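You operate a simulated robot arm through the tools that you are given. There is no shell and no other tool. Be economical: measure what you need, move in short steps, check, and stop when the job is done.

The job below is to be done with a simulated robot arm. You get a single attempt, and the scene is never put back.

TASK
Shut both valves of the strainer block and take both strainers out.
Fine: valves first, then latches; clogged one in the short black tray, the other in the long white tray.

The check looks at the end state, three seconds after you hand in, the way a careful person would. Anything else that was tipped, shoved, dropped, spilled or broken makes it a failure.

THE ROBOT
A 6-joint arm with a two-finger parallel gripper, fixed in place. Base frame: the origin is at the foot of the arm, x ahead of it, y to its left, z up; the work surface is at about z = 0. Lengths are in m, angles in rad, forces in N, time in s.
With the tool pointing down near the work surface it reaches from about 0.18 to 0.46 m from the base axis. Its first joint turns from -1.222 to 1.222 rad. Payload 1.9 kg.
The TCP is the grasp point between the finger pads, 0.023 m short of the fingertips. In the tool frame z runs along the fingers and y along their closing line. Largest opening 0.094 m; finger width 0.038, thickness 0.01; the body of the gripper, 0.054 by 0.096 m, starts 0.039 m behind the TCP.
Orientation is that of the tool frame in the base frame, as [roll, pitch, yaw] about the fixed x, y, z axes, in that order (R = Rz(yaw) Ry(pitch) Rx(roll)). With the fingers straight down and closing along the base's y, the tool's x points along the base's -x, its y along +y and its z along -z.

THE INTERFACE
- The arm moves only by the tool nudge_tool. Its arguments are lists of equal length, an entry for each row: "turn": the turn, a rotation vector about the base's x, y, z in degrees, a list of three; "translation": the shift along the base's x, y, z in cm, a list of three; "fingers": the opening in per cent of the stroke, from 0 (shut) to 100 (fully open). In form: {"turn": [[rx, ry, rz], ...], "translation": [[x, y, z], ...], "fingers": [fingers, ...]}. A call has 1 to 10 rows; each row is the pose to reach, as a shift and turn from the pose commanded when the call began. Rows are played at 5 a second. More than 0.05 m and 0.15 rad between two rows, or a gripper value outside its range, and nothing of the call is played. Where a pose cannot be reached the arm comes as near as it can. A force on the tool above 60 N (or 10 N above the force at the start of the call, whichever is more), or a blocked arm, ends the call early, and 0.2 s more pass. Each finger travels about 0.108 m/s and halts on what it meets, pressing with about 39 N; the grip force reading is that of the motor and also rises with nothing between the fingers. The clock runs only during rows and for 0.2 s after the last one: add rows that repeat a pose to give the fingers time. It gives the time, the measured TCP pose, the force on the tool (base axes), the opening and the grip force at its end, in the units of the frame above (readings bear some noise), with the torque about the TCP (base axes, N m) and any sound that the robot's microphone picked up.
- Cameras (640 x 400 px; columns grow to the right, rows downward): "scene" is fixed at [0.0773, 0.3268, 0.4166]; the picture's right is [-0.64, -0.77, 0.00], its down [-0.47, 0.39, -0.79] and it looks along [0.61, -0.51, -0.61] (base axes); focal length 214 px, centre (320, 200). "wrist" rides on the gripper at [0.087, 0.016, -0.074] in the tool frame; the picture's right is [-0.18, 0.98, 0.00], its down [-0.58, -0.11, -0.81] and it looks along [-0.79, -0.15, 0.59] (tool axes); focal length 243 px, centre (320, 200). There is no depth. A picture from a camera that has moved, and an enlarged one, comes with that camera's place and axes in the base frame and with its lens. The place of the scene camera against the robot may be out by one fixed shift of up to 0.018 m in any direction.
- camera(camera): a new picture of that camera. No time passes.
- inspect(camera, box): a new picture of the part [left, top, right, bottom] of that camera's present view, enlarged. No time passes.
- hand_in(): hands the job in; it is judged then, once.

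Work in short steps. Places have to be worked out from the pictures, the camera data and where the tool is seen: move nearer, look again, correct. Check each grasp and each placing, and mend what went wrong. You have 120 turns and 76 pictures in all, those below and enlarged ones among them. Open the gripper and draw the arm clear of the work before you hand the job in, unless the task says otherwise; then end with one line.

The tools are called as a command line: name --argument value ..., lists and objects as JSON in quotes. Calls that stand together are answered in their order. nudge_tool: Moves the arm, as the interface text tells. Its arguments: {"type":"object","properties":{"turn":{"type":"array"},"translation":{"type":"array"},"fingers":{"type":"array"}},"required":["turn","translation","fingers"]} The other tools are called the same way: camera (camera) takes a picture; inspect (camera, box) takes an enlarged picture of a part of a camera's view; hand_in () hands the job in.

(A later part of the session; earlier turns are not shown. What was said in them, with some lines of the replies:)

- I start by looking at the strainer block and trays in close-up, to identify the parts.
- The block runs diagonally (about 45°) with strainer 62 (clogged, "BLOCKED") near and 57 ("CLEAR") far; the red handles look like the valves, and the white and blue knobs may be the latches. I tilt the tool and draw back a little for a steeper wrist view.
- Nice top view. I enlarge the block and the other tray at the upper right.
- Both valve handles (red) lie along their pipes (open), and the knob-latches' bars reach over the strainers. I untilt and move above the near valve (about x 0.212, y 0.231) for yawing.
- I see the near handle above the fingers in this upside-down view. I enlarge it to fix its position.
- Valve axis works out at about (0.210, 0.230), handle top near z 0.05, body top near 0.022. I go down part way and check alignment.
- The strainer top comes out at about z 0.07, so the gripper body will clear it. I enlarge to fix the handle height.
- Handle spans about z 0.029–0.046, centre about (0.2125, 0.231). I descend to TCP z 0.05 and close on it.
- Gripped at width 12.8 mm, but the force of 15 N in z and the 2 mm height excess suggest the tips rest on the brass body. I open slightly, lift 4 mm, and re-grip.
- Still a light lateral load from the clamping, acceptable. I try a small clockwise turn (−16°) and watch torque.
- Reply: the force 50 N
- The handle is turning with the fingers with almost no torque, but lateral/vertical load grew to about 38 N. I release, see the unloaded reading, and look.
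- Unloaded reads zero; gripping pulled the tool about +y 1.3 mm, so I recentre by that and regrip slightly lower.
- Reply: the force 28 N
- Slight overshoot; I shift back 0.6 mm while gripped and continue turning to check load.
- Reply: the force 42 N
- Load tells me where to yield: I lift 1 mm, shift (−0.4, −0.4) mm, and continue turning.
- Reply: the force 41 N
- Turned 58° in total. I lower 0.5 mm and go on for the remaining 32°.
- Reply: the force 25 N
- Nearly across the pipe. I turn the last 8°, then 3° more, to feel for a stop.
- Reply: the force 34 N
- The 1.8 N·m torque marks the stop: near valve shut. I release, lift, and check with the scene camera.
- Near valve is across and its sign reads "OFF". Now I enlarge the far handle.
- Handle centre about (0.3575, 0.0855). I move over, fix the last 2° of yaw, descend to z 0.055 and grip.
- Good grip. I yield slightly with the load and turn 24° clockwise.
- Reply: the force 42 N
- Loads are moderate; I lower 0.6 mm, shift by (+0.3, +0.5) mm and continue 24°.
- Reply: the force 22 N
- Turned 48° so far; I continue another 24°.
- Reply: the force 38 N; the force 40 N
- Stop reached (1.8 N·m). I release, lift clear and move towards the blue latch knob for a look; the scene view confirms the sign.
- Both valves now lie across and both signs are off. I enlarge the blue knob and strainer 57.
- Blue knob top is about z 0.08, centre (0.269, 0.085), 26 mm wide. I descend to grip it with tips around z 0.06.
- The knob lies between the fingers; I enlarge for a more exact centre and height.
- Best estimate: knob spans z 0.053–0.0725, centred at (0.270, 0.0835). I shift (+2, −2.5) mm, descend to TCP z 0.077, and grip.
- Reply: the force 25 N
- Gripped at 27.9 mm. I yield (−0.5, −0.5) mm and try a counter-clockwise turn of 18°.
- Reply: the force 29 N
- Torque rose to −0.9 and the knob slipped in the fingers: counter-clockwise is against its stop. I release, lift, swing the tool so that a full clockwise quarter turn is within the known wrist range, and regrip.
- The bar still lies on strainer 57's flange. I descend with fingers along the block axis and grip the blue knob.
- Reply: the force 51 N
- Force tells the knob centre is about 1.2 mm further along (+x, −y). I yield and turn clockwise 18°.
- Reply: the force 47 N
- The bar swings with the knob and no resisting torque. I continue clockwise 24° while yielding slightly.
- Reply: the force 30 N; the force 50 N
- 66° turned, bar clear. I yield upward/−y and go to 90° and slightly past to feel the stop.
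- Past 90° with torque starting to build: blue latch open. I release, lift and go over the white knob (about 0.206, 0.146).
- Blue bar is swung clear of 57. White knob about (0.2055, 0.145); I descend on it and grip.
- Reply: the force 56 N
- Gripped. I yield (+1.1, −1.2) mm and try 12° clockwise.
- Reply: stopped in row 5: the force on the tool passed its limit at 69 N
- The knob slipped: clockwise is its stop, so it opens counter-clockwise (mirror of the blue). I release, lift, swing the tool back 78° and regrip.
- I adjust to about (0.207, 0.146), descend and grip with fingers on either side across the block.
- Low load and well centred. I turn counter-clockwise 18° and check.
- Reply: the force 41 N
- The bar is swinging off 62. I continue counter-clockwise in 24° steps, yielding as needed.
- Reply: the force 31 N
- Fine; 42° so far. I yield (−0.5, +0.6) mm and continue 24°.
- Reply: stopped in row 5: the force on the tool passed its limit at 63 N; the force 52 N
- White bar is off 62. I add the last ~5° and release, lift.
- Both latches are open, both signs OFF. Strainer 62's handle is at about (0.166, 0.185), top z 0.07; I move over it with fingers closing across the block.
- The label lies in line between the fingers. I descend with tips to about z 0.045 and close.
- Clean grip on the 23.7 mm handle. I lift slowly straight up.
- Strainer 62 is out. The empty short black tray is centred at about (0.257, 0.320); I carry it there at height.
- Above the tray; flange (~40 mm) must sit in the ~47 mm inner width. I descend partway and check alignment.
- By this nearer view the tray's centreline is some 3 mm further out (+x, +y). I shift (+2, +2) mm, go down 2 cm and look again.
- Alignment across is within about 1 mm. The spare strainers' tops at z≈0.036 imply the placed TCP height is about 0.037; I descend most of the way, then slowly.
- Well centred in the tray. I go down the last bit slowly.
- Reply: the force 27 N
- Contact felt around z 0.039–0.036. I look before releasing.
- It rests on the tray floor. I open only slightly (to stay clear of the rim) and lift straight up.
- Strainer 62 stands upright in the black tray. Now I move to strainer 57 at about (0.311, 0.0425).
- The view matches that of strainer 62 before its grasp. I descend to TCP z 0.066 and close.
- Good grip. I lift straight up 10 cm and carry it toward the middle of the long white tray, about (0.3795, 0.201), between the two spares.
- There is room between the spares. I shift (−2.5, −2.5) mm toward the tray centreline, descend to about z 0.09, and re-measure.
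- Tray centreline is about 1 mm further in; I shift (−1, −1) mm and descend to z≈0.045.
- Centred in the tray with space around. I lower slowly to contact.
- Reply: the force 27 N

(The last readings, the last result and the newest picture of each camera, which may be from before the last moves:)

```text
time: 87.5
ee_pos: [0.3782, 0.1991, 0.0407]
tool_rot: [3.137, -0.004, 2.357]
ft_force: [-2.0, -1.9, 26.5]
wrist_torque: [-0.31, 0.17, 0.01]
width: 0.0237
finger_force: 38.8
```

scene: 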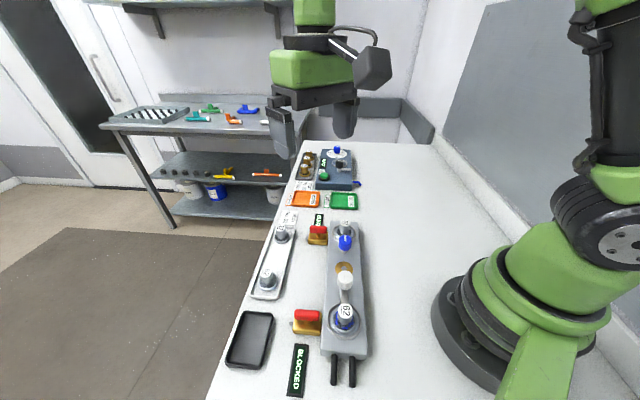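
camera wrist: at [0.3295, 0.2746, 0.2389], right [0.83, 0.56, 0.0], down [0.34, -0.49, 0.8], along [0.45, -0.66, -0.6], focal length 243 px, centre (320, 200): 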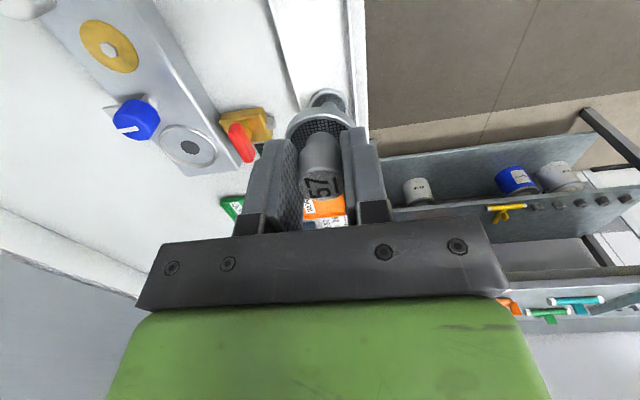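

Contact is felt at TCP z ≈ 0.041. I release gently with a small opening and lift away.

nudge_tool --turn '[[0, 0, 0], [0, 0, 0], [0, 0, 0], [0, 0, 0], [0, 0, 0], [0, 0, 0], [0, 0, 0], [0, 0, 0]]' --translation '[[0, 0, 0.05], [0, 0, 0.05], [0, 0, 0.05], [0, 0, 1], [0, 0, 2], [0, 0, 5], [0, 0, 9], [0, 0, 13]]' --fingers '[0, 31, 31, 31, 33, 42, 60, 80]'

nudge_tool --turn '[[0, 0, 0], [0, 0, 0], [0, 0, 0], [0, 0, 0], [0, 0, 0], [0, 0, 0]]' --translation '[[-2, -3, 2], [-4, -7, 4], [-6, -11, 6], [-8, -15, 8], [-9, -18, 9], [-9, -18, 9]]' --fingers '[100, 100, 100, 100, 100, 100]'

camera --camera "scene"

inspect --camera "scene" --box '[220, 200, 400, 390]'

```text
time: 89.3
ee_pos: [0.378, 0.198, 0.1704]
tool_rot: [-3.141, -0.004, 2.357]
ft_force: [0.7, -0.5, -0.5]
wrist_torque: [0.0, 0.01, -0.02]
width: 0.0752
finger_force: 0.1
```

```text
time: 90.8
ee_pos: [0.287, 0.0205, 0.2612]
tool_rot: [-3.141, -0.005, 2.356]
ft_force: [0.2, -0.5, -0.2]
wrist_torque: [0.01, 0.01, -0.03]
width: 0.0941
finger_force: 0.0
```

```text
11 pictures are left
```

scene: 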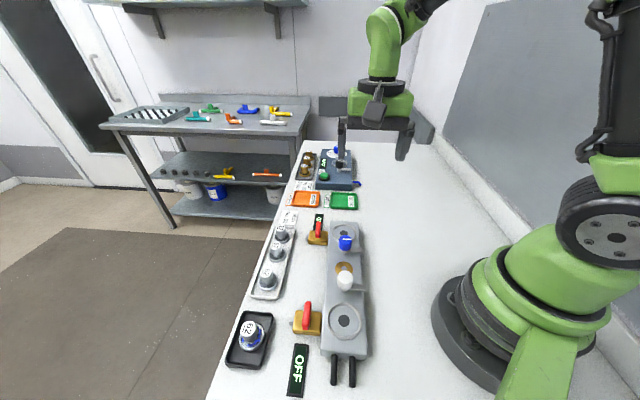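

```text
2.11 times, centred on (310, 295) of scene
camera zoom: at [0.0773, 0.3267, 0.4166], right [-0.64, -0.77, 0.0], down [-0.47, 0.39, -0.79], along [0.61, -0.51, -0.61], focal length 452 px, centre (341, 0)
```

zoom: 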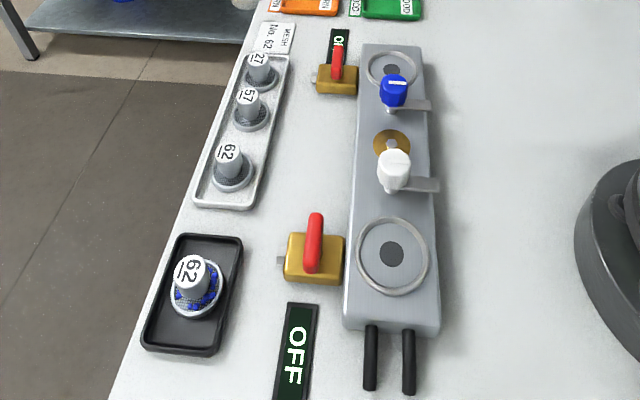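

All appears in place; one closer check that both strainers sit flat.

inspect --camera "scene" --box '[250, 215, 310, 300]'

inspect --camera "scene" --box '[220, 300, 290, 375]'

```text
4.71 times, centred on (280, 258) of scene
camera zoom: at [0.0773, 0.3267, 0.4166], right [-0.64, -0.77, 0.0], down [-0.47, 0.39, -0.79], along [0.61, -0.51, -0.61], focal length 1009 px, centre (508, -71)
```

zoom: 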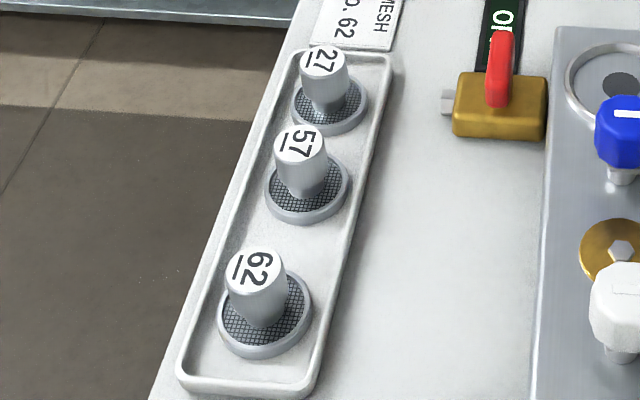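

```text
5.33 times, centred on (255, 338) of scene
camera zoom: at [0.0773, 0.3267, 0.4166], right [-0.64, -0.77, 0.0], down [-0.47, 0.39, -0.79], along [0.61, -0.51, -0.61], focal length 1144 px, centre (667, -533)
```

zoom: 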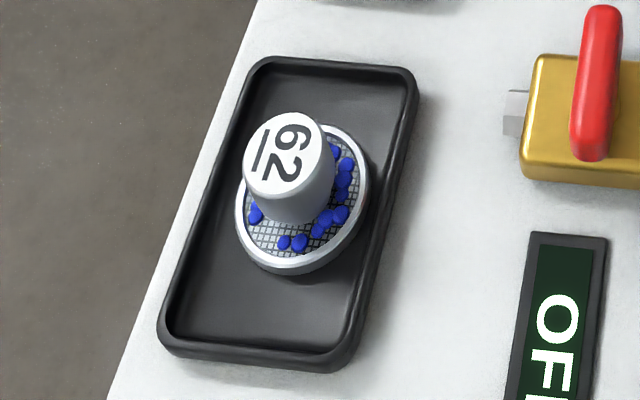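

Projected geometry of a flat flange matches what I see (upright cap, ellipse shape), so both strainers are flat in their trays, valves shut, latches open, gripper open and clear. Handing in.

hand_in

```text
The job is handed in.
```

Both valves are shut and both latches are open; the clogged strainer (62) is in the short black tray and the other (57) is in the long white tray, between the two spares already there.
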